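You operate a simulated robot arm through the tools that you are given. There is no shell and no other tool. Be economical: measure what you need, move in short steps, check, and stop when the job is done.

The job below is to be done with a simulated two-armed robot. You get a single attempt, and the scene is never put back.

JOB
Pick up the fluff brush with one hand, pass it to the other hand and put it on the hook worktop. Put the sand weight labelled "No. 7" from the display worktop on the parts tray and the sand weight that says "No. 11" on top of the disc box. Take the banner mast and put it on top of the price board. Put one of the header cards from the wrap worktop on top of the teal paper cup there. Take the band box and put it on the machine worktop. Do these in any order. Set down upright: banner mast, band box.

Only the result counts: the job must be done as asked and must still hold three seconds after the hand-in. Knocking over, shifting, dropping, spilling or breaking anything else fails it.

ROBOT AND FRAMES
Two 6-joint arms with three-finger grippers on one trunk, on a base that drives. Base frame: it is fixed to the floor where the robot stands at the start and does not move with it; the origin is under the middle of the robot, x ahead of it, y to its left, z up; the surface under the hand at the start is at about z = 880. Lengths are in mm, angles in degrees, forces in N, time in s.
The left shoulder is at the start at [40, 147, 1370], the right one opposite. With the tool pointing down near the work surface each hand reaches from about 340 to 560 mm from the robot's upright axis, wherever it stands, measured 20 degrees to its own side. Places, roughly: band box [-1500, 2000, 1000]; banner mast (10x10x19 cm) [-1400, 200, 300]; disc box [-1500, -500, 1000]; fluff brush (4x4x13 cm) [500, -100, 1000]; header card [-2500, 2000, 1000]; hook worktop [700, -3500, 800]; machine worktop [600, 700, 900]; paper cup (9x9x10 cm) [-2700, 2000, 1000]; parts tray (15x8x2 cm) [-1200, -200, 900]; price board [750, -3500, 750]; sand weight [-1250, -250, 1000]. Payload 2.69 kg a hand.
The tool frame of a hand sits at the grasp point between the pads (the TCP): z along the fingers, y along the line on which they close. The tips reach 29 mm beyond it. The gripper opens to 120 mm. The gripper's body begins 78 mm behind the TCP.
Orientation is that of the tool frame in the base frame, as [roll, pitch, yaw] about the fixed x, y, z axes, in that order (R = Rz(yaw) Ry(pitch) Rx(roll)). With the fingers straight down and closing along the base's y, the tool's x points along the base's -x, its y along +y and its z along -z.

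CONTROLS
- The arms move only by the tool drive_tool. It takes "left_deltas", "right_deltas" or both (then of equal length, played together; a hand with none holds still); each is a list that holds one entry, the list of rows, each a list of 7 numbers: the shift along the tool's x, y, z in mm, then the turn, a rotation vector about the tool's x, y, z in degrees, then the finger opening in mm, from 0 to 120. In form: [[[dx, dy, dz, rx, ry, rz, grip], ...]]. A call has 1 to 8 rows; each row shifts and turns the commanded pose from where the row before left it, along the tool's axes as they then stand. Rows are played at 5 a second. More than 50 mm and 8.6 degrees between two rows, or a gripper value outside its range, and nothing of the call is played. Where a pose cannot be reached the arm comes as near as it can. A force on the tool above 40 N (or 10 N above the force at the start of the call, whichever is more), or a blocked arm, ends the call early, and 0.2 s more pass. Each finger halts on what it meets, pressing with about 28 N; the grip force reading is that of the motor and also rises with nothing between the fingers. The clock runs only during rows and for 0.2 s after the last one: add rows that do not move to give the fingers time. It gives the time, the measured TCP pose, the force on the tool (base axes), the opening and the grip force at its end, in the units of the frame above (readings bear some noise), with the torque about the TCP (base axes, N m) and any sound that the robot's microphone picked up.
- Cameras (640 x 400 px; columns grow to the right, rows downward): "scene" is now at [90.7, -16.1, 1572.6]; the picture's right is [-0.22, -0.97, -0.00], its down [-0.80, 0.18, -0.57] and it looks along [0.55, -0.13, -0.82] (base axes); focal length 250 px, centre (320, 200). "left" rides on the left gripper at [63, 0, -104] in its tool frame; the picture's right is [0.00, 1.00, 0.00], its down [-0.83, 0.00, -0.56] and it looks along [-0.56, 0.00, 0.83] (tool axes); focal length 275 px, centre (320, 200). "right" rides on the right gripper at [63, 0, -104] in its tool frame; the picture's right is [0.00, 1.00, 0.00], its down [-0.83, 0.00, -0.56] and it looks along [-0.56, 0.00, 0.83] (tool axes); focal length 275 px, centre (320, 200). There is no depth. A picture from a camera that has moved, and an enlarged one, comes with that camera's place and axes in the base frame and with its lens.
- snapshot(camera): a new picture of that camera. The clock stands still meanwhile.
- slide_trunk(by): slides the trunk up (or, below 0, down) by that many mm; the arms and the scene camera ride with it, the base frame stays. It gives what a move gives, with no picture.
- base_move(legs): drives the robot by 1 to 6 legs, each [ahead, turn to the left] in mm and degrees, along the robot's own axes; the way and the turn of a leg run together, so that a leg with both is an arc; at most 1500 mm and 180 degrees a leg. The arms and the cameras ride along, it lands a little off, and it stops where it bumps. It gives what a move gives.
- pan_tilt(pan, tilt): turns the head with the scene camera to pan (to the left, within 86 degrees either way) and tilt (down, from -29 to 69), counted from straight ahead of the robot. It gives what a move gives.
- close_up(camera, box): a new picture of the part [left, top, right, bottom] of that camera's present view, enlarged. The clock stands still meanwhile.
- close_job(): hands the job in; it is judged then, once.

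Go step by step. Nothing tells you exact positions but the pictures and the camera data: compare them with the known pose of the tool, close in by small moves and look again before you grip or let go. The budget is 196 turns and 172 pictures, counting those below and the enlarged ones. Unless the task says otherwise, let go and move clear before handing in, and close with one line.

The tools are called after ">>>" as a command line: name --argument value ..., lists and objects as JSON in quotes. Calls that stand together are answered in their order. drive_tool: Moves the arms, as the interface text tells. Its arguments: {"type":"object","properties":{"left_deltas":{"type":"array","items":{"type":"array","items":{"type":"array","items":{"type":"number"}}}},"right_deltas":{"type":"array","items":{"type":"array","items":{"type":"array","items":{"type":"number"}}}}},"required":[]} The other tools are called the same way: slide_trunk (by) slides the trunk up or down; base_move (legs) drives the base; pan_tilt (pan, tilt) turns the head that bears the scene camera; snapshot (camera) takes a picture; close_up (camera, box) takes an enlarged picture of a part of a camera's view; close_job () hands the job in.

At the start:

```text
time: 0.0
left_position: [528.7, 13.1, 1180.1]
left_orientation: [180.0, 0.1, 180.0]
left_force: [-0.7, -0.1, -0.6]
left_wrist_torque: [0.0, -0.02, -0.01]
left_width: 119.9
left_gripper_force: 0.1
right_position: [447.0, -308.2, 999.6]
right_orientation: [180.0, 0.1, 180.0]
right_force: [0.8, -0.5, 0.6]
right_wrist_torque: [0.01, 0.0, 0.0]
right_width: 120.1
right_gripper_force: 0.0
trunk travel left (down, up): [-497.0, 0.0]
robot x, y, heading: [-0.9, 0.3, 0.0]
head pan, tilt: [-12.9, 55.3]
```

scene: 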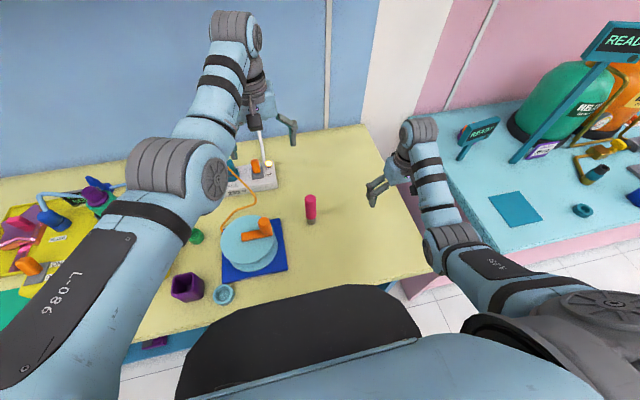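
right: 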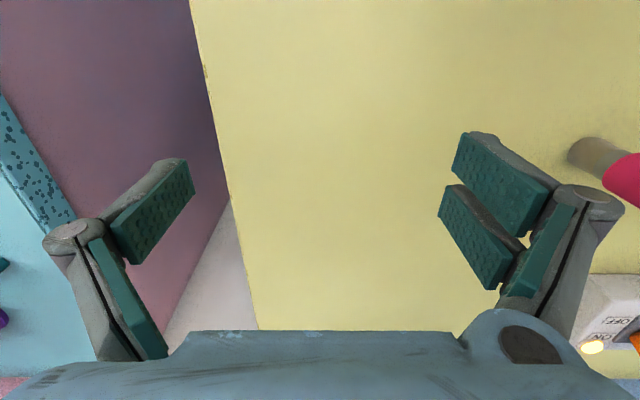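
left: 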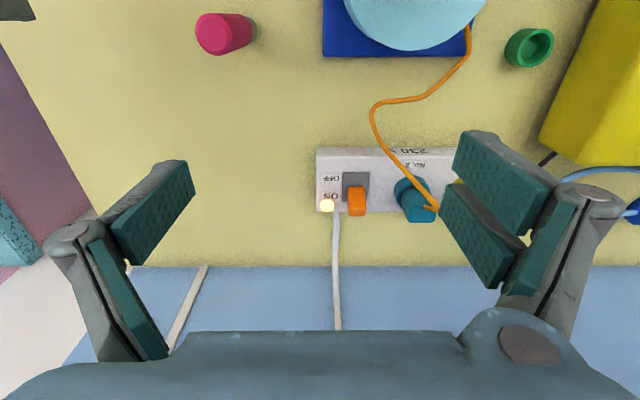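

The brush looks like the magenta upright cylinder near [490, -80]. I'll look closer at it and around the room before moving.

>>> close_up --camera "scene" --box '[230, 130, 390, 230]'

>>> close_up --camera "left" --box '[160, 0, 320, 100]'

>>> pan_tilt --pan 60 --tilt 45

>>> snapshot --camera "scene"

>>> pan_tilt --pan -70 --tilt 25

>>> snapshot --camera "scene"

```text
4.00 times, centred on (310, 180) of scene
camera zoom: at [90.7, -16.1, 1572.6], right [-0.22, -0.97, 0.0], down [-0.8, 0.18, -0.57], along [0.55, -0.13, -0.82], focal length 999 px, centre (360, 280)
```

zoom: 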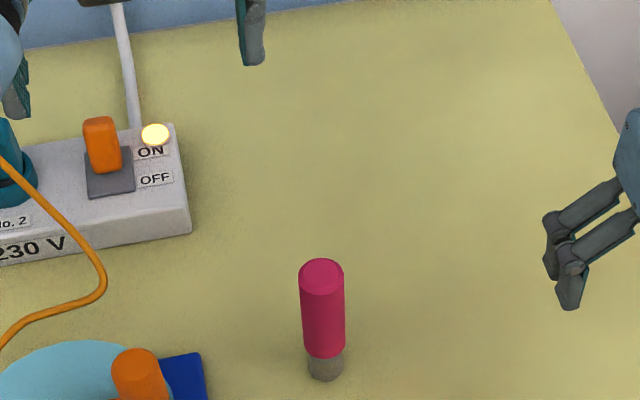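

```text
4.00 times, centred on (240, 50) of left
camera zoom: at [465.6, 13.0, 1283.1], right [0.0, 1.0, 0.0], down [0.83, 0.0, 0.56], along [0.56, 0.0, -0.83], focal length 1101 px, centre (640, 800)
```

zoom: 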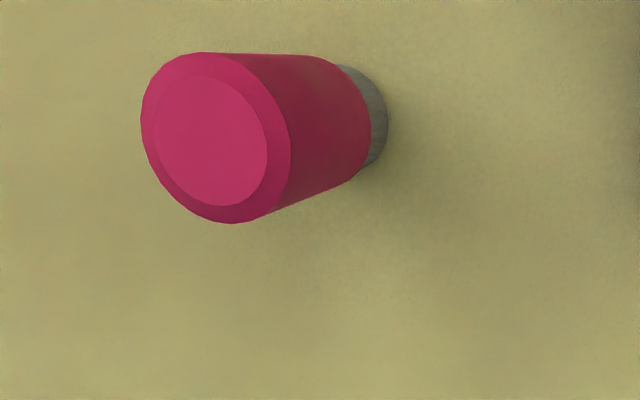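

```text
time: 1.4
left_position: [529.3, 14.3, 1178.5]
left_orientation: [180.0, 0.0, -180.0]
left_force: [-0.4, -0.2, 0.3]
left_wrist_torque: [0.02, -0.01, -0.01]
left_width: 120.1
left_gripper_force: 0.1
right_position: [446.1, -308.9, 998.9]
right_orientation: [-179.9, 0.0, 180.0]
right_force: [0.5, -0.3, -0.2]
right_wrist_torque: [0.02, 0.0, 0.0]
right_width: 120.2
right_gripper_force: 0.0
trunk travel left (down, up): [-497.0, 0.0]
robot x, y, heading: [2.8, 1.8, 0.0]
head pan, tilt: [60.0, 45.0]
```

```text
166 pictures are left
camera scene: at [61.5, 70.3, 1586.4], right [0.87, -0.5, 0.0], down [-0.35, -0.61, -0.71], along [0.35, 0.61, -0.71], focal length 250 px, centre (320, 200)
```

scene: 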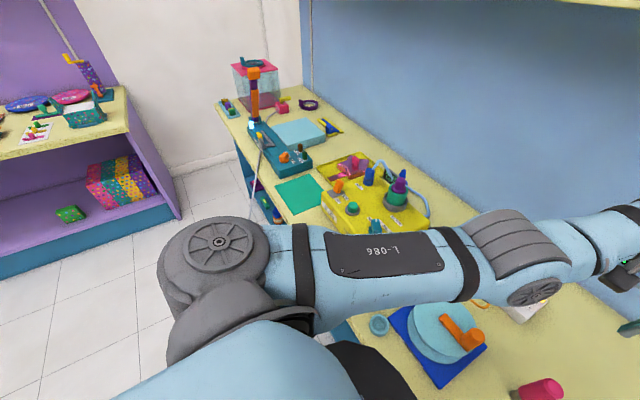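

```text
time: 3.6
left_position: [529.5, 14.0, 1179.2]
left_orientation: [179.9, 0.0, 180.0]
left_force: [1.1, -0.3, 0.7]
left_wrist_torque: [0.01, 0.0, -0.01]
left_width: 120.1
left_gripper_force: 0.1
right_position: [447.4, -308.6, 999.8]
right_orientation: [179.9, 0.1, 180.0]
right_force: [0.9, 0.3, 0.1]
right_wrist_torque: [-0.03, -0.02, -0.01]
right_width: 120.2
right_gripper_force: 0.0
trunk travel left (down, up): [-497.0, 0.0]
robot x, y, heading: [0.8, -3.3, -0.0]
head pan, tilt: [-70.0, 25.0]
```

```text
165 pictures are left
camera scene: at [52.4, -86.7, 1617.0], right [-0.94, -0.34, 0.0], down [-0.14, 0.4, -0.91], along [0.31, -0.85, -0.42], focal length 250 px, centre (320, 200)
```

scene: 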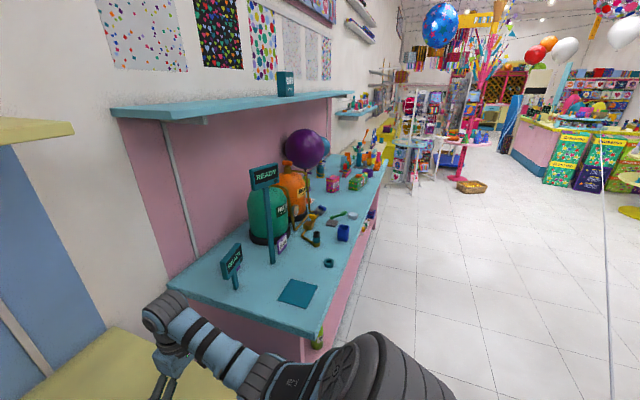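

The brush stands at about [480, -78], with its top near z 1010. I'll move the left hand aside and bring the right hand above the brush.

>>> drive_tool --left_deltas '[[[0, 40, 0, 0, 0, 0, 120], [0, 40, 0, 0, 0, 0, 120], [0, 40, 0, 0, 0, 0, 120], [0, 40, 0, 0, 0, 0, 120], [0, 0, 0, 0, 0, 0, 120], [0, 0, 0, 0, 0, 0, 120], [0, 0, 0, 0, 0, 0, 120]]]' --right_deltas '[[[0, 0, -40, 0, 0, 0, 110], [0, 0, -45, 0, 0, 0, 110], [-8, 46, 0, 0, 0, 0, 110], [-8, 46, 0, 0, 0, 0, 110], [-8, 46, 0, 0, 0, 0, 110], [-8, 46, 0, 0, 0, 0, 110], [-1, 46, 0, 0, 0, 0, 110]]]'

>>> snapshot --camera "right"

```text
time: 5.2
left_position: [556.6, 172.1, 1172.0]
left_orientation: [-179.9, 0.0, -180.0]
left_force: [0.1, 1.0, -0.1]
left_wrist_torque: [-0.03, 0.02, 0.0]
left_width: 120.2
left_gripper_force: 0.0
left hand out of reach, approached as far as the arm can: row 1, 2, 3, 4
right_position: [515.8, -90.9, 1045.6]
right_orientation: [-179.8, 0.0, -180.0]
right_force: [-1.1, 0.7, 0.1]
right_wrist_torque: [-0.03, -0.01, 0.0]
right_width: 110.2
right_gripper_force: 0.0
right hand out of reach, approached as far as the arm can: row 1, 2
trunk travel left (down, up): [-497.0, 0.0]
robot x, y, heading: [2.6, 2.6, 0.2]
head pan, tilt: [-70.0, 25.0]
```

```text
164 pictures are left
camera right: at [454.1, -91.3, 1149.6], right [0.0, 1.0, 0.0], down [0.83, 0.01, 0.56], along [0.56, 0.0, -0.83], focal length 275 px, centre (320, 200)
```

right: 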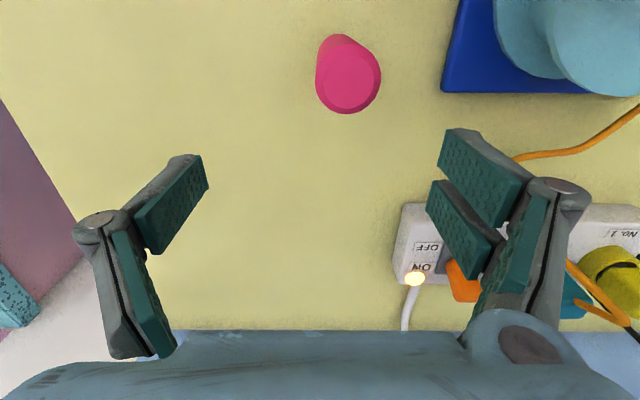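

The right camera puts the brush at [481, -78]. I'll centre the hand over it and lower.

>>> drive_tool --right_deltas '[[[18, 12, 0, 0, 0, 0, 110], [17, 0, 0, 0, 0, 0, 110], [0, 0, 28, 0, 0, 0, 110], [0, 0, 28, 0, 0, 0, 110], [0, 0, 0, 0, 0, 0, 110]]]'

>>> snapshot --camera "right"

```text
time: 6.4
left_position: [556.5, 169.1, 1172.6]
left_orientation: [179.9, 0.0, -180.0]
left_force: [-0.5, 0.5, -0.6]
left_wrist_torque: [0.01, -0.02, 0.0]
left_width: 120.0
left_gripper_force: 0.0
right_position: [480.9, -80.2, 988.5]
right_orientation: [-180.0, 0.1, -179.9]
right_force: [0.7, -0.7, -0.3]
right_wrist_torque: [-0.01, -0.01, 0.0]
right_width: 110.0
right_gripper_force: 0.1
trunk travel left (down, up): [-497.0, 0.0]
robot x, y, heading: [-3.9, -1.6, -0.2]
head pan, tilt: [-70.0, 25.0]
```

```text
163 pictures are left
camera right: at [417.6, -80.4, 1092.9], right [0.0, 1.0, 0.0], down [0.83, 0.0, 0.56], along [0.56, 0.0, -0.83], focal length 275 px, centre (320, 200)
```

right: 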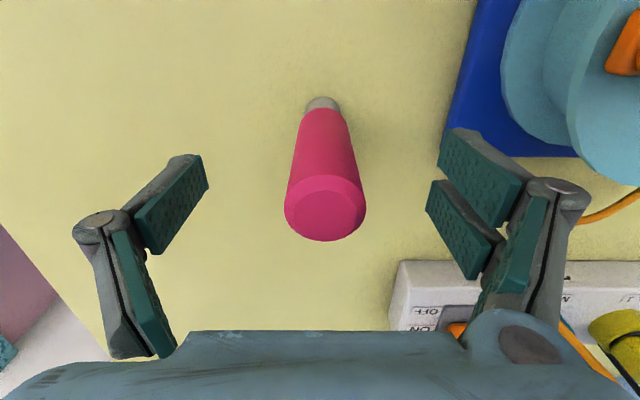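

Centred. Now closing on the top of the brush.

>>> drive_tool --right_deltas '[[[0, 1, 0, 0, 0, 0, 70], [0, 0, 0, 0, 0, 0, 40], [0, 0, 0, 0, 0, 0, 20], [0, 0, 0, 0, 0, 0, 20], [0, 0, 0, 0, 0, 0, 20]]]'

>>> snapshot --camera "right"

```text
time: 7.6
left_position: [556.4, 168.9, 1174.1]
left_orientation: [179.9, -0.1, -179.9]
left_force: [0.1, -1.2, -0.1]
left_wrist_torque: [0.02, 0.02, 0.0]
left_width: 120.1
left_gripper_force: 0.2
right_position: [480.2, -78.7, 988.4]
right_orientation: [180.0, 0.0, 180.0]
right_force: [-0.3, 0.7, -0.4]
right_wrist_torque: [0.0, -0.04, 0.0]
right_width: 30.3
right_gripper_force: 27.7
trunk travel left (down, up): [-497.0, 0.0]
robot x, y, heading: [1.0, 1.5, 0.1]
head pan, tilt: [-70.0, 25.0]
```

```text
162 pictures are left
camera right: at [418.2, -79.7, 1093.2], right [0.0, 1.0, 0.0], down [0.83, 0.0, 0.56], along [0.56, 0.0, -0.83], focal length 275 px, centre (320, 200)
```

right: 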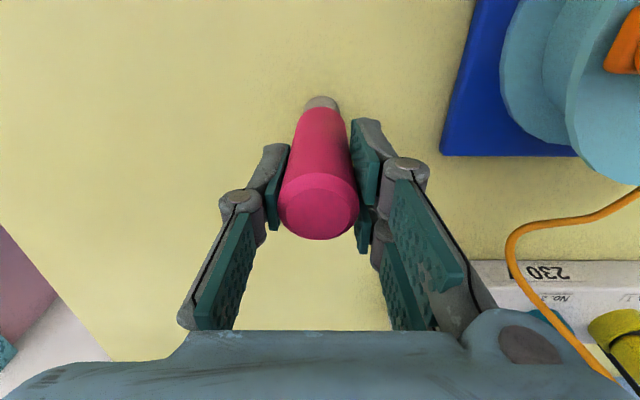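

Gripped (30 mm). I'll lift, then back away from the table to do the handover in free space.

>>> drive_tool --right_deltas '[[[0, 0, -20, 0, 0, 0, 20], [0, 0, -30, 0, 0, 0, 20], [0, 0, 0, 0, 0, 0, 20]]]'

>>> base_move --legs '[[-450, 0]]'

>>> pan_tilt --pan 0 --tilt 50

>>> snapshot --camera "scene"

```text
time: 8.4
left_position: [555.0, 169.8, 1172.7]
left_orientation: [-180.0, -0.2, 180.0]
left_force: [-0.9, 0.6, -0.5]
left_wrist_torque: [-0.02, -0.01, -0.02]
left_width: 120.1
left_gripper_force: 0.1
right_position: [481.8, -79.2, 1039.9]
right_orientation: [-179.9, 0.0, 180.0]
right_force: [0.9, 0.4, -0.5]
right_wrist_torque: [-0.01, 0.03, -0.02]
right_width: 30.0
right_gripper_force: 28.1
trunk travel left (down, up): [-497.0, 0.0]
robot x, y, heading: [-3.6, 1.1, 0.0]
head pan, tilt: [-70.0, 25.0]
```

```text
time: 11.1
left_position: [100.4, 168.3, 1171.5]
left_orientation: [-180.0, -0.1, 179.7]
left_force: [0.0, 0.1, 0.2]
left_wrist_torque: [0.02, -0.01, 0.03]
left_width: 120.1
left_gripper_force: 0.0
right_position: [23.5, -81.8, 1038.6]
right_orientation: [-179.9, 0.0, 179.9]
right_force: [1.2, -0.4, 0.1]
right_wrist_torque: [0.0, 0.03, 0.02]
right_width: 29.8
right_gripper_force: 28.4
trunk travel left (down, up): [-497.0, 0.0]
robot x, y, heading: [-458.2, -0.4, -0.1]
head pan, tilt: [-70.0, 25.0]
```

```text
time: 12.5
left_position: [99.8, 169.7, 1173.0]
left_orientation: [-179.9, -0.1, 179.8]
left_force: [0.3, -1.0, 0.4]
left_wrist_torque: [0.0, 0.0, -0.01]
left_width: 120.1
left_gripper_force: 0.0
right_position: [23.2, -80.3, 1039.0]
right_orientation: [180.0, 0.0, 179.8]
right_force: [0.7, -1.1, -0.3]
right_wrist_torque: [0.0, 0.01, 0.02]
right_width: 30.3
right_gripper_force: 28.3
trunk travel left (down, up): [-497.0, 0.0]
robot x, y, heading: [-456.4, -0.9, -0.1]
head pan, tilt: [0.0, 50.0]
```

```text
161 pictures are left
camera scene: at [-360.7, 0.7, 1579.5], right [0.0, -1.0, 0.0], down [-0.77, 0.0, -0.64], along [0.64, 0.0, -0.77], focal length 250 px, centre (320, 200)
```

scene: 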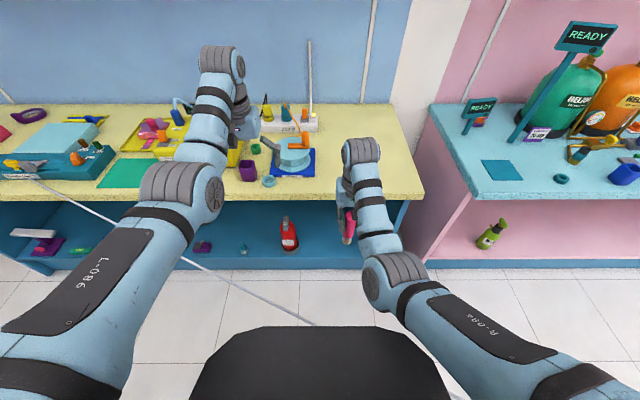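

The brush is held clear of the counter. Now I'll roll the right hand so the brush points left, and turn the left hand to close along x.

>>> drive_tool --left_deltas '[[[0, 0, 0, 0, 0, 8.2, 120], [0, 0, 0, 0, 0, 8.2, 120], [0, 0, 0, 0, 0, 8.2, 120], [0, 0, 0, 0, 0, 8.2, 120], [0, 0, 0, 0, 0, 8.2, 120], [0, 0, 0, 0, 0, 8.2, 120], [0, 0, 0, 0, 0, 8.2, 120], [0, 0, 0, 0, 0, 8.2, 120]]]' --right_deltas '[[[0, 0, 0, -8.2, 0, 0, 20], [0, 0, 0, -8.2, 0, 0, 20], [0, 0, 0, -8.2, 0, 0, 20], [0, 0, 0, -8.2, 0, 0, 20], [0, 0, 0, -8.2, 0, 0, 20], [0, 0, 0, -8.2, 0, 0, 20], [0, 0, 0, -8.2, 0, 0, 20], [0, 0, 0, -8.2, 0, 0, 20]]]'

>>> drive_tool --left_deltas '[[[0, 0, 0, 0, 0, 8.1, 120], [0, 0, 0, 0, 0, 8.1, 120], [0, 0, 0, 0, 0, 8.2, 120], [0, 0, 0, 0, 0, 0, 120]]]' --right_deltas '[[[0, 0, 0, -8.1, 0, 0, 20], [0, 0, 0, -8.1, 0, 0, 20], [0, 0, 0, -8.2, 0, 0, 20], [0, 0, 0, 0, 0, 0, 20]]]'

>>> snapshot --camera "scene"

>>> snapshot --camera "left"

```text
time: 14.3
left_position: [99.0, 168.2, 1172.6]
left_orientation: [-179.9, 0.0, 114.0]
left_force: [-1.3, -1.4, -0.1]
left_wrist_torque: [0.02, 0.01, -0.01]
left_width: 120.3
left_gripper_force: 0.0
right_position: [22.9, -80.8, 1040.0]
right_orientation: [114.3, -0.1, 179.7]
right_force: [-0.3, 0.6, -0.6]
right_wrist_torque: [-0.03, 0.03, 0.01]
right_width: 30.0
right_gripper_force: 27.8
trunk travel left (down, up): [-497.0, 0.0]
robot x, y, heading: [-460.0, 3.1, -0.3]
head pan, tilt: [0.0, 50.0]
```

```text
time: 15.3
left_position: [98.0, 168.8, 1172.0]
left_orientation: [180.0, 0.0, 89.8]
left_force: [0.3, 0.2, 0.2]
left_wrist_torque: [-0.02, -0.02, 0.01]
left_width: 120.0
left_gripper_force: 0.1
right_position: [-1.0, -76.0, 1055.0]
right_orientation: [89.9, 0.2, 179.7]
right_force: [0.7, 0.1, -0.5]
right_wrist_torque: [0.0, -0.01, -0.02]
right_width: 30.1
right_gripper_force: 27.5
right hand out of reach, approached as far as the arm can: row 2, 3
trunk travel left (down, up): [-497.0, 0.0]
robot x, y, heading: [-458.3, 5.0, -0.2]
head pan, tilt: [0.0, 50.0]
```

```text
160 pictures are left
camera scene: at [-361.6, 0.7, 1579.6], right [0.0, -1.0, 0.0], down [-0.77, 0.0, -0.64], along [0.64, 0.0, -0.77], focal length 250 px, centre (320, 200)
```

scene: 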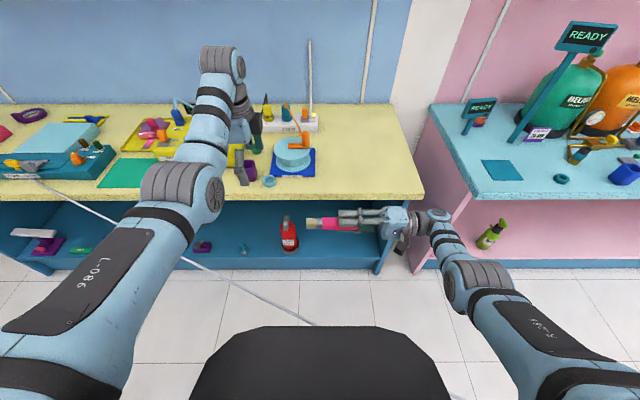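

```text
159 pictures are left
camera left: at [97.3, 230.8, 1276.8], right [1.0, -0.01, 0.0], down [-0.01, -0.83, 0.56], along [-0.01, -0.56, -0.83], focal length 275 px, centre (320, 200)
```

left: 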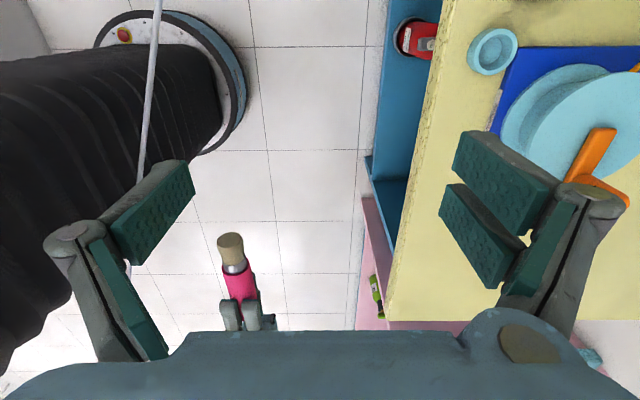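

The brush now points left, with the bristles at y≈30 and the handle/ferrule boundary near y≈-22. I'll shift the right hand forward and lower, and bring the left hand above the exposed handle.

>>> drive_tool --left_deltas '[[[0, 0, 31, 0, 0, 0, 110], [0, 0, 31, 0, 0, 0, 110], [0, 0, 0, 0, 0, 0, 110], [-49, -10, 0, 0, 0, 0, 110], [-49, -11, 0, 0, 0, 0, 110], [-49, -11, 0, 0, 0, 0, 110], [-49, -10, 0, 0, 0, 0, 110], [0, 0, 0, 0, 0, 0, 110]]]' --right_deltas '[[[-30, -15, 0, 0, 0, 0, 20], [-30, -15, 0, 0, 0, 0, 20], [0, 0, 0, 0, 0, 0, 20], [0, 0, 0, 0, 0, 0, 20], [0, 0, 0, 0, 0, 0, 20], [0, 0, 0, 0, 0, 0, 20], [0, 0, 0, 0, 0, 0, 20], [0, 0, 0, 0, 0, 0, 20]]]'

>>> snapshot --camera "left"

>>> snapshot --camera "scene"

```text
refused: row 5 steps farther than a row can; nothing moved
```

```text
158 pictures are left
camera left: at [97.3, 230.8, 1276.8], right [1.0, -0.01, 0.0], down [-0.01, -0.83, 0.56], along [-0.01, -0.56, -0.83], focal length 275 px, centre (320, 200)
```

left: 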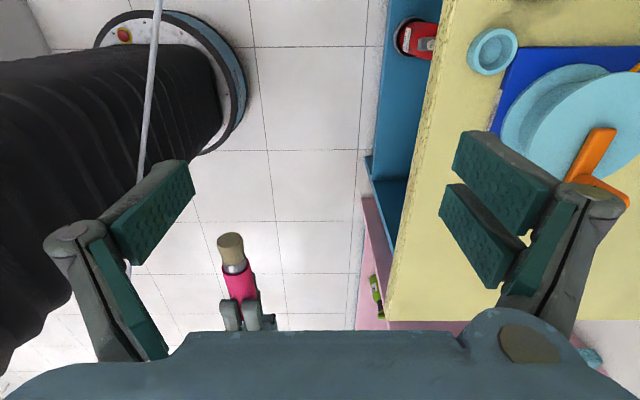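

```text
157 pictures are left
camera scene: at [-361.6, 0.7, 1579.6], right [0.0, -1.0, 0.0], down [-0.77, 0.0, -0.64], along [0.64, 0.0, -0.77], focal length 250 px, centre (320, 200)
```

scene: 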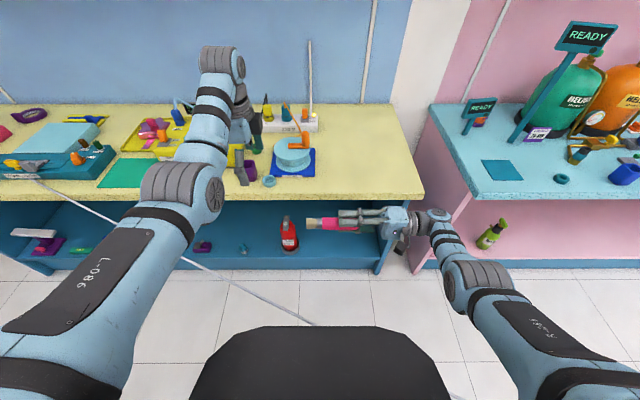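

Row steps were just over 50 mm combined, so I'll repeat with smaller ones.

>>> drive_tool --left_deltas '[[[0, 0, 31, 0, 0, 0, 110], [0, 0, 31, 0, 0, 0, 110], [-39, -8, 0, 0, 0, 0, 110], [-39, -8, 0, 0, 0, 0, 110], [-40, -9, 0, 0, 0, 0, 110], [-39, -9, 0, 0, 0, 0, 110], [-39, -8, 0, 0, 0, 0, 110], [0, 0, 0, 0, 0, 0, 110]]]' --right_deltas '[[[-30, -15, 0, 0, 0, 0, 20], [-30, -15, 0, 0, 0, 0, 20], [0, 0, 0, 0, 0, 0, 20], [0, 0, 0, 0, 0, 0, 20], [0, 0, 0, 0, 0, 0, 20], [0, 0, 0, 0, 0, 0, 20], [0, 0, 0, 0, 0, 0, 20], [0, 0, 0, 0, 0, 0, 20]]]'

>>> snapshot --camera "left"

>>> snapshot --camera "scene"

```text
time: 17.1
left_position: [71.1, -1.0, 1109.7]
left_orientation: [-180.0, 0.0, 89.3]
left_force: [0.6, 0.2, 0.3]
left_wrist_torque: [-0.01, 0.0, 0.01]
left_width: 110.0
left_gripper_force: 0.0
left hand out of reach, approached as far as the arm can: row 7
right_position: [2.2, -69.1, 1056.4]
right_orientation: [90.1, 0.0, 179.8]
right_force: [0.1, -0.5, -0.4]
right_wrist_torque: [-0.03, 0.0, 0.01]
right_width: 29.9
right_gripper_force: 27.9
right hand out of reach, approached as far as the arm can: row 1, 2
trunk travel left (down, up): [-497.0, 0.0]
robot x, y, heading: [-457.4, -0.9, -0.0]
head pan, tilt: [0.0, 50.0]
```

```text
156 pictures are left
camera left: at [71.4, 61.6, 1214.3], right [1.0, -0.02, 0.0], down [-0.01, -0.83, 0.56], along [-0.01, -0.56, -0.83], focal length 275 px, centre (320, 200)
```

left: 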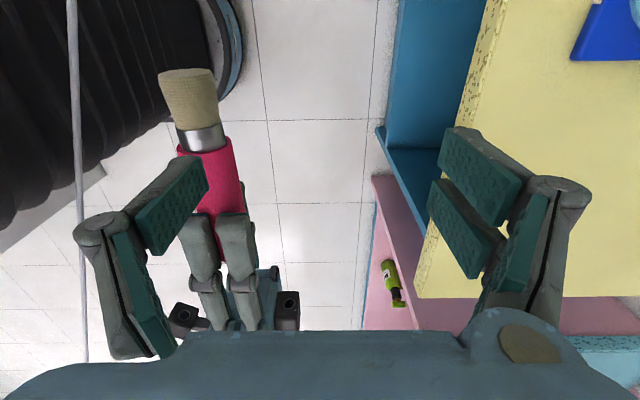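

```text
155 pictures are left
camera scene: at [-360.7, 1.2, 1579.5], right [0.0, -1.0, 0.0], down [-0.77, 0.0, -0.64], along [0.64, 0.0, -0.77], focal length 250 px, centre (320, 200)
```

scene: 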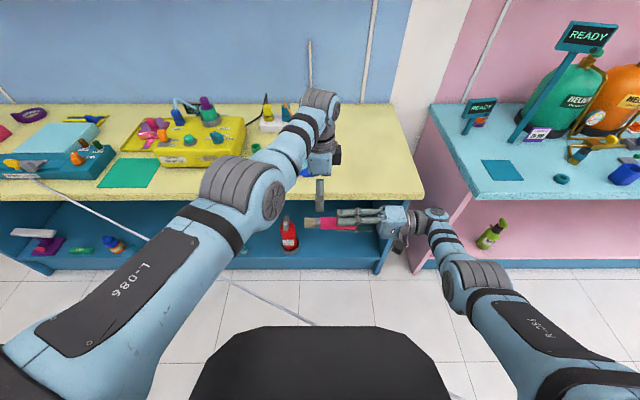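

The right hand can't extend forward in this attitude. I'll try lowering it to see how far its reach goes.

>>> drive_tool --right_deltas '[[[0, -30, 0, 0, 0, 0, 20], [0, -30, 0, 0, 0, 0, 20], [-20, 0, 0, 0, 0, 0, 20], [-20, 0, 0, 0, 0, 0, 20], [0, 0, 0, 0, 0, 0, 20]]]'

```text
time: 18.3
left_position: [70.5, -1.3, 1109.8]
left_orientation: [-180.0, 0.1, 89.4]
left_force: [0.7, 0.2, -0.5]
left_wrist_torque: [-0.01, -0.05, 0.03]
left_width: 110.1
left_gripper_force: 0.1
right_position: [-13.7, -62.4, 1032.0]
right_orientation: [90.1, -0.1, 179.7]
right_force: [0.5, 0.4, -0.8]
right_wrist_torque: [0.0, 0.02, 0.04]
right_width: 29.9
right_gripper_force: 28.3
right hand out of reach, approached as far as the arm can: row 1, 2, 3, 4
trunk travel left (down, up): [-497.0, 0.0]
robot x, y, heading: [-454.6, 2.3, -0.4]
head pan, tilt: [0.0, 50.0]
```

It's at maximum reach for the sideways wrist. A symmetric 45° handover keeps both wrists in range, so I'll tilt both hands halfway with the left hand backing off leftwards.

>>> drive_tool --left_deltas '[[[30, 0, 0, 0, 0, 0, 110], [30, 0, 0, 0, -7.5, 0, 110], [20, 0, 0, 0, -7.5, 0, 110], [20, 0, 0, 0, -7.5, 0, 110], [10, 0, 0, 0, -7.5, 0, 110], [0, 0, 0, 0, -7.5, 0, 110], [0, 0, 0, 0, -7.5, 0, 110], [0, 0, 0, 0, 0, 0, 110]]]' --right_deltas '[[[0, 0, 0, 7.5, 0, 0, 20], [0, 0, 0, 7.5, 0, 0, 20], [0, 0, 0, 7.5, 0, 0, 20], [0, 0, 0, 7.5, 0, 0, 20], [0, 0, 0, 7.5, 0, 0, 20], [0, 0, 0, 7.5, 0, 0, 20], [0, 0, 0, 0, 0, 0, 20], [0, 0, 0, 0, 0, 0, 20]]]'

```text
time: 20.1
left_position: [72.8, 106.6, 1098.6]
left_orientation: [-179.9, 45.1, 89.8]
left_force: [0.6, -0.8, 0.8]
left_wrist_torque: [-0.01, 0.0, -0.01]
left_width: 110.1
left_gripper_force: 0.1
right_position: [-15.4, -63.2, 1032.0]
right_orientation: [135.0, 0.0, 179.8]
right_force: [-0.5, 0.2, -1.5]
right_wrist_torque: [0.01, -0.01, 0.0]
right_width: 29.9
right_gripper_force: 28.0
trunk travel left (down, up): [-497.0, 0.0]
robot x, y, heading: [-456.3, 2.1, -0.2]
head pan, tilt: [0.0, 50.0]
```

Both are now at 45°. I'll bring the right hand to the meeting point and the left to its pre-grasp, then look.

>>> drive_tool --left_deltas '[[[8, -25, 20, 0, 0, 0, 110], [8, -24, 20, 0, 0, 0, 110], [0, 0, 0, 0, 0, 0, 110]]]' --right_deltas '[[[-20, 12, 20, 0, 0, 0, 20], [-19, 12, 21, 0, 0, 0, 20], [0, 0, 0, 0, 0, 0, 20]]]'

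>>> snapshot --camera "left"

```text
time: 20.9
left_position: [21.7, 90.4, 1058.4]
left_orientation: [-179.9, 45.0, 89.9]
left_force: [-0.1, -1.0, 0.0]
left_wrist_torque: [0.03, 0.02, -0.02]
left_width: 110.1
left_gripper_force: 0.0
right_position: [25.0, -18.7, 1021.7]
right_orientation: [134.9, -0.1, 179.9]
right_force: [0.7, 0.3, -0.7]
right_wrist_torque: [0.0, 0.0, 0.01]
right_width: 29.7
right_gripper_force: 28.0
trunk travel left (down, up): [-497.0, 0.0]
robot x, y, heading: [-458.4, 0.6, -0.0]
head pan, tilt: [0.0, 50.0]
```

```text
154 pictures are left
camera left: at [22.0, 207.5, 1087.4], right [1.0, -0.01, 0.0], down [0.0, -0.19, 0.98], along [-0.01, -0.98, -0.19], focal length 275 px, centre (320, 200)
```

left: 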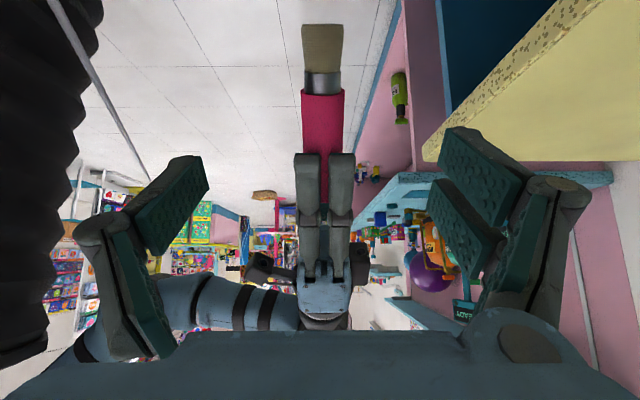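

Everything is aligned and the brush is centred in the left view. I'll advance the left hand along its fingers onto the handle.

>>> drive_tool --left_deltas '[[[-5, 1, 25, 0, 0, 0, 110], [0, 0, 25, 0, 0, 0, 110], [0, 0, 25, 0, 0, 0, 110], [0, 0, 25, 0, 0, 0, 110], [0, 0, 0, 0, 0, 0, 110]]]'

>>> snapshot --camera "left"

>>> snapshot --camera "scene"

```text
time: 22.1
left_position: [22.7, 15.3, 993.7]
left_orientation: [-180.0, 45.0, 89.8]
left_force: [0.3, -0.3, 0.8]
left_wrist_torque: [-0.02, 0.01, 0.01]
left_width: 110.3
left_gripper_force: 0.1
right_position: [25.8, -18.5, 1021.1]
right_orientation: [135.0, 0.0, 179.8]
right_force: [0.0, 0.2, -0.8]
right_wrist_torque: [-0.02, 0.01, 0.0]
right_width: 29.9
right_gripper_force: 29.0
trunk travel left (down, up): [-497.0, 0.0]
robot x, y, heading: [-461.9, 1.7, 0.1]
head pan, tilt: [0.0, 50.0]
```

```text
153 pictures are left
camera left: at [21.9, 132.5, 1022.8], right [1.0, -0.01, 0.0], down [0.0, -0.19, 0.98], along [-0.01, -0.98, -0.19], focal length 275 px, centre (320, 200)
```

left: 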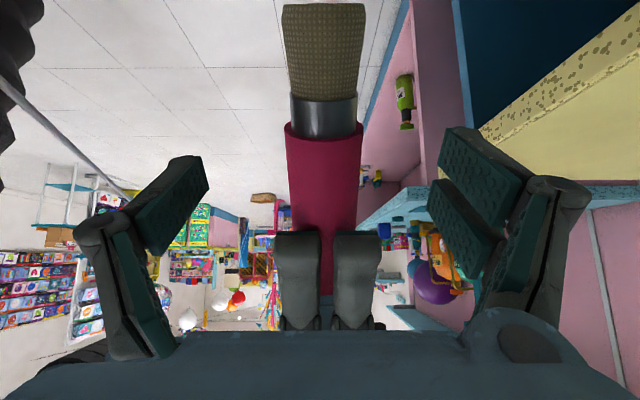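

```text
152 pictures are left
camera scene: at [-361.0, 0.7, 1579.5], right [0.0, -1.0, 0.0], down [-0.77, 0.0, -0.64], along [0.64, 0.0, -0.77], focal length 250 px, centre (320, 200)
```

scene: 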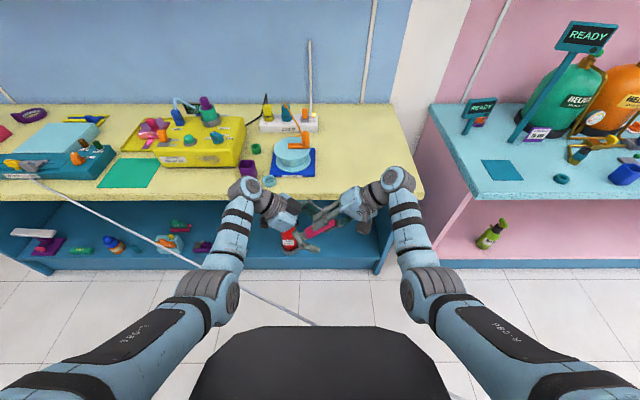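

The left TCP sits over the handle between the right fingertips and the ferrule. Closing the left hand.

>>> drive_tool --left_deltas '[[[0, 0, 0, 0, 0, 0, 70], [0, 0, 0, 0, 0, 0, 40], [0, 0, 0, 0, 0, 0, 20], [0, 0, 0, 0, 0, 0, 20], [0, 0, 0, 0, 0, 0, 20]]]'

>>> snapshot --camera "left"

```text
time: 23.3
left_position: [22.5, 15.1, 994.5]
left_orientation: [179.9, 44.9, 89.9]
left_force: [35.7, 3.0, -14.3]
left_wrist_torque: [-0.05, 1.17, 0.15]
left_width: 43.4
left_gripper_force: 17.1
right_position: [22.8, -17.0, 1020.5]
right_orientation: [135.0, -0.2, 180.0]
right_force: [-35.4, -2.6, 14.9]
right_wrist_torque: [0.47, -0.21, 1.06]
right_width: 30.0
right_gripper_force: 28.0
trunk travel left (down, up): [-497.0, 0.0]
robot x, y, heading: [-456.3, -5.4, -0.2]
head pan, tilt: [0.0, 50.0]
```

```text
151 pictures are left
camera left: at [22.4, 133.0, 1023.1], right [1.0, 0.0, 0.0], down [-0.01, -0.2, 0.98], along [0.0, -0.98, -0.2], focal length 275 px, centre (320, 200)
```

left: 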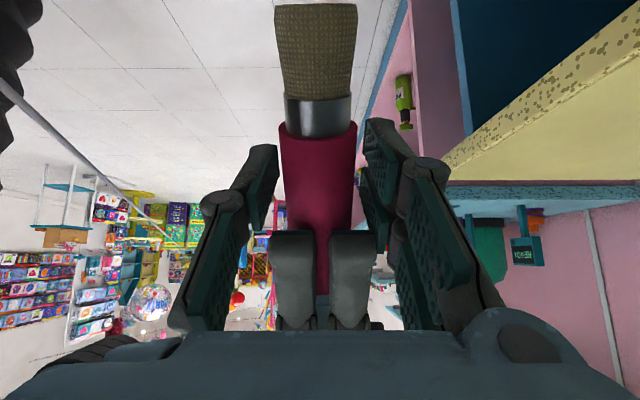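

The force shows the left's wide double finger is hitting the right's fingertip, so I need to grip further toward the ferrule. I'll open, shift 13 mm along the brush and close again.

>>> drive_tool --left_deltas '[[[0, 0, 0, 0, 0, 0, 60], [0, 0, 0, 0, 0, 0, 70], [7, 0, 0, 0, 0, 0, 70], [6, 0, 0, 0, 0, 0, 70], [0, 0, 0, 0, 0, 0, 70]]]'

>>> snapshot --camera "left"

```text
time: 24.5
left_position: [24.0, 25.5, 983.0]
left_orientation: [-179.9, 45.0, 89.7]
left_force: [0.9, 0.2, 0.4]
left_wrist_torque: [-0.01, 0.02, -0.02]
left_width: 70.4
left_gripper_force: 0.0
right_position: [26.1, -18.4, 1020.9]
right_orientation: [135.0, 0.0, 179.8]
right_force: [-0.3, -0.4, 0.3]
right_wrist_torque: [0.01, 0.02, -0.03]
right_width: 29.6
right_gripper_force: 27.8
trunk travel left (down, up): [-497.0, 0.0]
robot x, y, heading: [-458.9, 0.7, -0.2]
head pan, tilt: [0.0, 50.0]
```

```text
150 pictures are left
camera left: at [23.1, 141.9, 1012.7], right [1.0, -0.01, 0.0], down [0.0, -0.19, 0.98], along [-0.01, -0.98, -0.19], focal length 275 px, centre (320, 200)
```

left: 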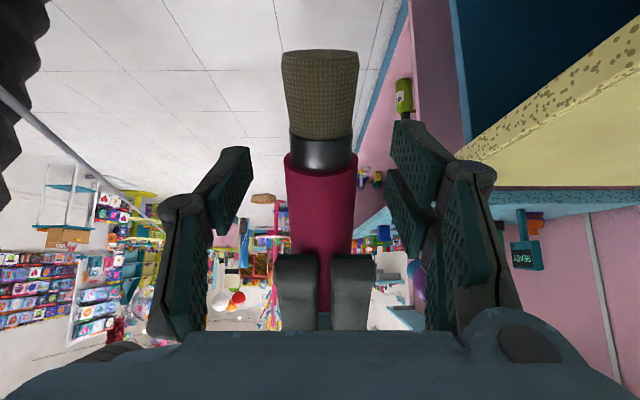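

Clearance to the right fingertips now looks good. Closing again.

>>> drive_tool --left_deltas '[[[0, 1, 0, 0, 0, 0, 45], [0, 0, 0, 0, 0, 0, 36], [0, 0, 0, 0, 0, 0, 28], [0, 0, 0, 0, 0, 0, 20], [0, 0, 0, 0, 0, 0, 20]]]'

>>> snapshot --camera "left"

```text
time: 25.7
left_position: [24.7, 24.3, 982.8]
left_orientation: [-179.9, 45.0, 89.9]
left_force: [-7.8, 0.0, 2.9]
left_wrist_torque: [-0.1, -0.01, -0.01]
left_width: 28.8
left_gripper_force: 27.6
right_position: [25.3, -18.3, 1021.3]
right_orientation: [135.0, -0.1, 179.7]
right_force: [7.4, 0.1, -3.7]
right_wrist_torque: [-0.09, -0.26, -0.31]
right_width: 29.9
right_gripper_force: 28.4
trunk travel left (down, up): [-497.0, 0.0]
robot x, y, heading: [-460.2, 3.8, -0.0]
head pan, tilt: [0.0, 50.0]
```

```text
149 pictures are left
camera left: at [24.3, 142.0, 1012.4], right [1.0, -0.01, 0.0], down [0.0, -0.19, 0.98], along [-0.01, -0.98, -0.19], focal length 275 px, centre (320, 200)
```

left: 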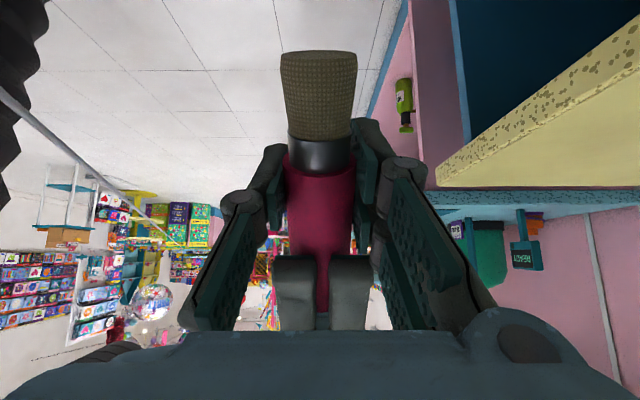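

The left hand has the brush (28.8 mm). I'll open the right hand and withdraw it along its fingers.

>>> drive_tool --right_deltas '[[[0, 0, 0, 0, 0, 0, 45], [0, 0, 0, 0, 0, 0, 65], [0, 0, 0, 0, 0, 0, 65], [0, 0, -35, 0, 0, 0, 65], [0, 0, -45, 0, 0, 0, 65], [0, 0, -45, 0, 0, 0, 65], [0, 0, 0, 0, 0, 0, 65]]]'

>>> snapshot --camera "left"

>>> snapshot --camera "scene"

```text
time: 27.3
left_position: [24.1, 23.9, 983.4]
left_orientation: [-179.9, 45.0, 89.9]
left_force: [0.3, 0.2, 0.0]
left_wrist_torque: [0.01, 0.0, 0.0]
left_width: 29.0
left_gripper_force: 28.1
right_position: [23.0, -106.1, 1108.0]
right_orientation: [135.0, -0.1, 179.7]
right_force: [-0.7, -0.6, -0.4]
right_wrist_torque: [-0.01, 0.0, 0.0]
right_width: 65.3
right_gripper_force: 0.1
trunk travel left (down, up): [-497.0, 0.0]
robot x, y, heading: [-461.3, 2.6, -0.2]
head pan, tilt: [0.0, 50.0]
```

```text
148 pictures are left
camera left: at [24.4, 142.3, 1012.4], right [1.0, -0.01, 0.0], down [0.0, -0.19, 0.98], along [-0.01, -0.98, -0.19], focal length 275 px, centre (320, 200)
```

left: 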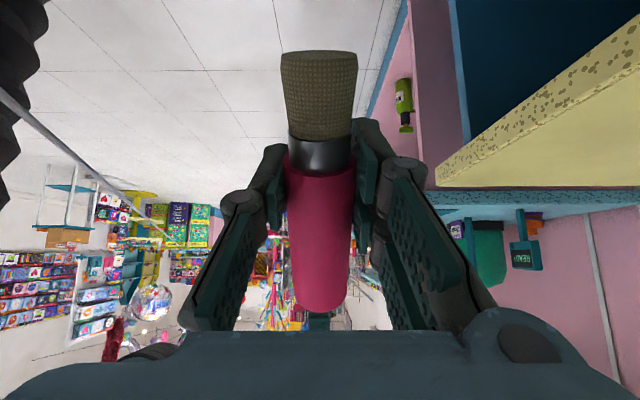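

```text
147 pictures are left
camera scene: at [-361.0, 1.0, 1579.5], right [0.0, -1.0, 0.0], down [-0.77, 0.0, -0.64], along [0.64, 0.0, -0.77], focal length 250 px, centre (320, 200)
```

scene: 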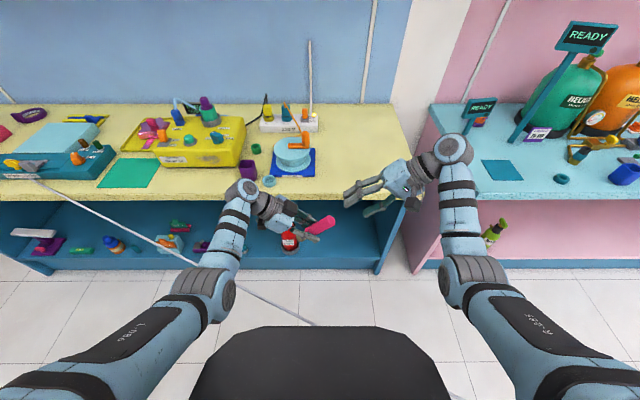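

Handover done. I'll straighten both hands downward, then turn toward the display side behind.

>>> drive_tool --left_deltas '[[[0, 0, 0, 0, 0, 0, 20], [0, 0, 0, 0, 0, 0, 20], [0, 0, 0, 0, 7.5, 0, 20], [0, 0, 0, 0, 7.5, 0, 20], [0, 0, 0, 0, 7.5, 0, 20], [0, 0, 0, 0, 7.5, 0, 20], [0, 0, 0, 0, 7.5, 0, 20], [0, 0, 0, 0, 7.5, 0, 20]]]' --right_deltas '[[[0, -47, 3, 0, 0, 0, 65], [0, -48, 3, 7.5, 0, 0, 65], [0, -48, 3, 7.5, 0, 0, 65], [0, 0, 0, 7.5, 0, 0, 65], [0, 0, 0, 7.5, 0, 0, 65], [0, 0, 0, 7.5, 0, 0, 65], [0, 0, 0, 7.5, 0, 0, 65], [0, 0, 0, 0, 0, 0, 65]]]'

>>> base_move --legs '[[0, 110]]'

>>> pan_tilt --pan 60 --tilt 35

>>> snapshot --camera "scene"

```text
time: 29.1
left_position: [27.4, 43.8, 978.6]
left_orientation: [180.0, -1.5, 91.2]
left_force: [-0.9, 0.3, -0.5]
left_wrist_torque: [-0.01, 0.01, 0.0]
left_width: 29.2
left_gripper_force: 28.0
right_position: [23.8, -203.9, 1006.5]
right_orientation: [-179.8, 0.0, 179.8]
right_force: [-1.3, -0.5, 1.5]
right_wrist_torque: [-0.01, -0.01, 0.01]
right_width: 65.3
right_gripper_force: 0.0
trunk travel left (down, up): [-497.0, 0.0]
robot x, y, heading: [-463.1, 2.0, 0.1]
head pan, tilt: [0.0, 50.0]
```

```text
time: 34.2
left_position: [-673.1, 442.0, 979.3]
left_orientation: [179.8, -1.1, -157.7]
left_force: [-0.2, -0.1, -0.4]
left_wrist_torque: [-0.03, 0.01, 0.02]
left_width: 28.8
left_gripper_force: 28.4
right_position: [-443.0, 524.6, 1005.1]
right_orientation: [179.9, 0.0, -69.1]
right_force: [-0.2, 0.8, 0.6]
right_wrist_torque: [0.0, -0.01, 0.0]
right_width: 64.9
right_gripper_force: 0.1
trunk travel left (down, up): [-497.0, 0.0]
robot x, y, heading: [-458.1, -0.2, 110.7]
head pan, tilt: [0.0, 50.0]
```

```text
time: 35.5
left_position: [-678.3, 441.3, 980.1]
left_orientation: [179.9, -1.5, -157.4]
left_force: [0.2, 0.1, -0.4]
left_wrist_torque: [-0.02, 0.02, -0.01]
left_width: 29.0
left_gripper_force: 28.3
right_position: [-442.9, 525.0, 1005.8]
right_orientation: [-180.0, 0.0, -69.0]
right_force: [1.1, -0.1, 0.3]
right_wrist_torque: [-0.06, 0.03, -0.01]
right_width: 64.9
right_gripper_force: 0.1
trunk travel left (down, up): [-497.0, 0.0]
robot x, y, heading: [-458.4, 3.2, 110.9]
head pan, tilt: [60.0, 35.0]
```

```text
146 pictures are left
camera scene: at [-552.4, 34.3, 1601.2], right [0.16, 0.99, 0.0], down [0.57, -0.09, -0.82], along [-0.81, 0.13, -0.57], focal length 250 px, centre (320, 200)
```

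scene: 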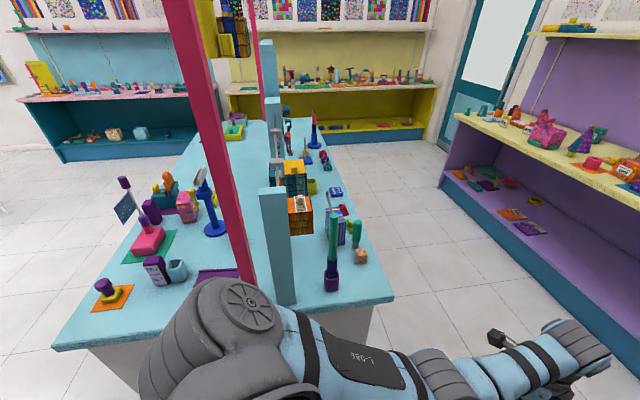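

The island ("display worktop") lies behind, from x≈-990 westward. I'll deliver the brush first, so I'm turning to face -y and driving down the aisle to look.

>>> base_move --legs '[[0, -100.5], [0, -100.5], [1500, 0]]'

>>> pan_tilt --pan 30 --tilt 20

>>> snapshot --camera "scene"

```text
time: 51.4
left_position: [-455.1, -1978.4, 979.4]
left_orientation: [179.8, -1.5, 0.2]
left_force: [-0.4, 0.9, -0.8]
left_wrist_torque: [0.01, -0.04, -0.03]
left_width: 29.0
left_gripper_force: 28.1
right_position: [-705.1, -1967.7, 1005.9]
right_orientation: [-180.0, -0.1, 88.7]
right_force: [1.0, -0.2, 1.4]
right_wrist_torque: [-0.01, 0.04, 0.0]
right_width: 64.9
right_gripper_force: 0.0
trunk travel left (down, up): [-497.0, 0.0]
robot x, y, heading: [-499.7, -1491.3, -91.3]
head pan, tilt: [60.0, 35.0]
```

```text
time: 52.3
left_position: [-454.9, -1980.3, 978.5]
left_orientation: [179.8, -1.5, 0.3]
left_force: [-0.1, 0.7, -0.4]
left_wrist_torque: [-0.01, -0.03, 0.02]
left_width: 29.1
left_gripper_force: 27.7
right_position: [-705.8, -1967.6, 1006.2]
right_orientation: [180.0, 0.0, 88.7]
right_force: [0.3, -0.4, -0.3]
right_wrist_torque: [-0.01, 0.04, 0.0]
right_width: 64.9
right_gripper_force: 0.0
trunk travel left (down, up): [-497.0, 0.0]
robot x, y, heading: [-491.4, -1486.9, -91.3]
head pan, tilt: [30.0, 20.0]
```

```text
145 pictures are left
camera scene: at [-447.6, -1591.5, 1625.0], right [-0.88, -0.48, 0.0], down [-0.16, 0.3, -0.94], along [0.45, -0.82, -0.34], focal length 250 px, centre (320, 200)
```

scene: 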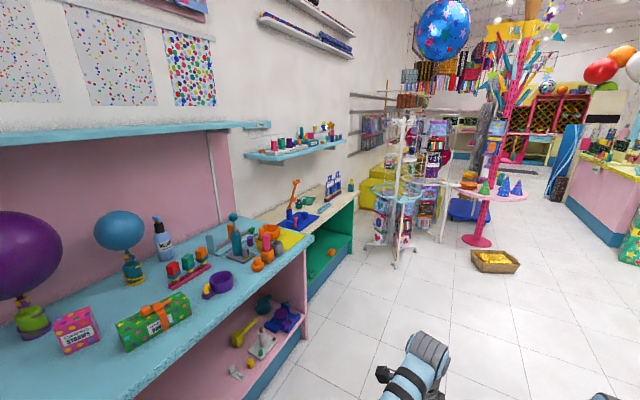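

The lower green counter beyond the teal one must be the hook worktop. I'll drive on and look left.

>>> base_move --legs '[[1500, 1.3]]'

>>> pan_tilt --pan 70 --tilt 35

>>> snapshot --camera "scene"

```text
time: 59.8
left_position: [-479.3, -3475.9, 980.5]
left_orientation: [179.8, -1.5, 0.6]
left_force: [0.5, 0.2, 0.5]
left_wrist_torque: [0.01, 0.0, 0.02]
left_width: 29.2
left_gripper_force: 28.4
right_position: [-731.0, -3466.9, 1006.8]
right_orientation: [-180.0, 0.1, 89.1]
right_force: [-0.5, -1.3, 0.1]
right_wrist_torque: [0.0, 0.0, 0.01]
right_width: 65.0
right_gripper_force: 0.1
trunk travel left (down, up): [-497.0, 0.0]
robot x, y, heading: [-519.5, -2984.1, -91.1]
head pan, tilt: [30.0, 20.0]
```

```text
time: 60.8
left_position: [-479.0, -3476.9, 979.2]
left_orientation: [179.9, -1.5, 0.8]
left_force: [0.0, -0.1, -1.0]
left_wrist_torque: [0.03, -0.01, -0.01]
left_width: 29.2
left_gripper_force: 28.2
right_position: [-730.1, -3467.2, 1005.8]
right_orientation: [-179.9, 0.0, 89.1]
right_force: [0.2, -0.3, 0.2]
right_wrist_torque: [-0.05, -0.04, -0.04]
right_width: 64.9
right_gripper_force: 0.2
trunk travel left (down, up): [-497.0, 0.0]
robot x, y, heading: [-521.2, -2983.6, -90.8]
head pan, tilt: [70.0, 35.0]
```

```text
144 pictures are left
camera scene: at [-438.5, -3038.3, 1601.3], right [-0.36, -0.93, 0.0], down [-0.54, 0.21, -0.82], along [0.77, -0.29, -0.57], focal length 250 px, centre (320, 200)
```

scene: 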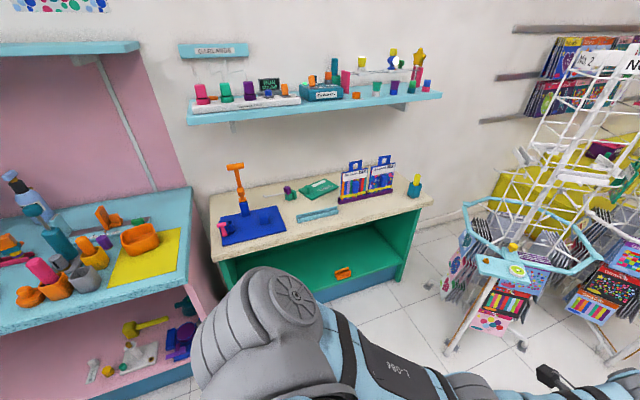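

>>> close_up --camera "scene" --box '[200, 140, 440, 290]'

```text
2.67 times, centred on (320, 215) of scene
camera zoom: at [-438.5, -3038.3, 1601.3], right [-0.36, -0.93, 0.0], down [-0.54, 0.21, -0.82], along [0.77, -0.29, -0.57], focal length 666 px, centre (320, 160)
```

zoom: 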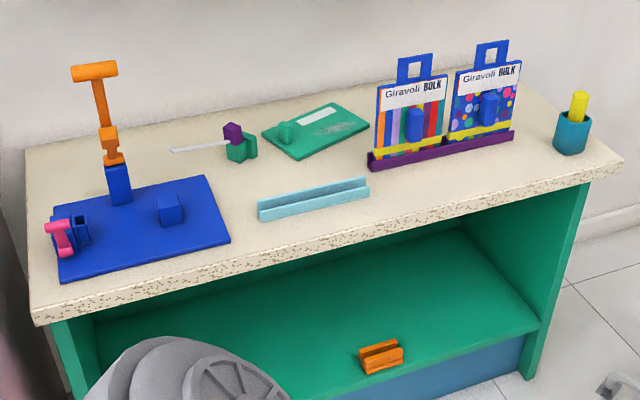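

The hook worktop (beige) carries a blue mat, a cyan rail, a green price board and packs, and its front edge is near x≈430. I'll move alongside it, keep away from the wire rack at right, and face it.

>>> base_move --legs '[[470, 0], [0, 91], [300, 0]]'

>>> pan_tilt --pan -25 --tilt 40

>>> snapshot --camera "scene"

```text
time: 69.2
left_position: [254.3, -3382.1, 980.9]
left_orientation: [179.7, -1.6, 93.3]
left_force: [-1.1, 0.4, -0.4]
left_wrist_torque: [0.01, 0.01, -0.04]
left_width: 29.5
left_gripper_force: 27.7
right_position: [255.2, -3633.6, 1006.8]
right_orientation: [-180.0, 0.1, -178.4]
right_force: [-1.1, -0.9, 0.4]
right_wrist_torque: [0.0, -0.02, 0.0]
right_width: 65.0
right_gripper_force: 0.0
trunk travel left (down, up): [-497.0, 0.0]
robot x, y, heading: [-229.2, -3447.8, 1.9]
head pan, tilt: [70.0, 35.0]
```

```text
time: 70.9
left_position: [257.4, -3382.1, 979.3]
left_orientation: [179.9, -1.6, 93.3]
left_force: [-0.4, 0.0, 0.1]
left_wrist_torque: [0.04, -0.02, 0.0]
left_width: 28.9
left_gripper_force: 27.8
right_position: [257.7, -3634.6, 1006.3]
right_orientation: [179.9, 0.0, -178.4]
right_force: [0.6, -0.9, 0.5]
right_wrist_torque: [-0.01, -0.03, -0.02]
right_width: 65.1
right_gripper_force: 0.1
trunk travel left (down, up): [-497.0, 0.0]
robot x, y, heading: [-232.2, -3444.3, 1.6]
head pan, tilt: [-25.0, 40.0]
```

```text
142 pictures are left
camera scene: at [-132.0, -3477.8, 1593.7], right [-0.4, -0.92, 0.0], down [-0.59, 0.25, -0.77], along [0.7, -0.3, -0.64], focal length 250 px, centre (320, 200)
```

scene: 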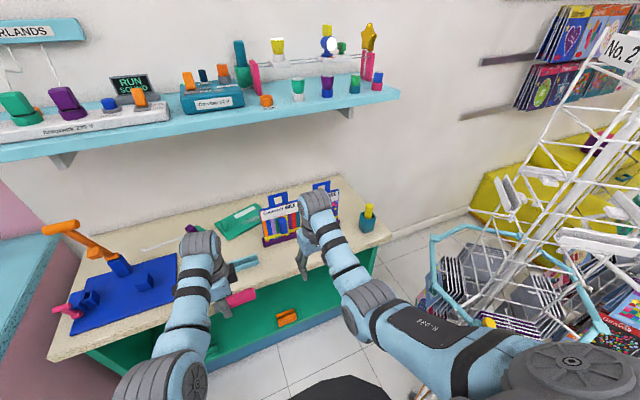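

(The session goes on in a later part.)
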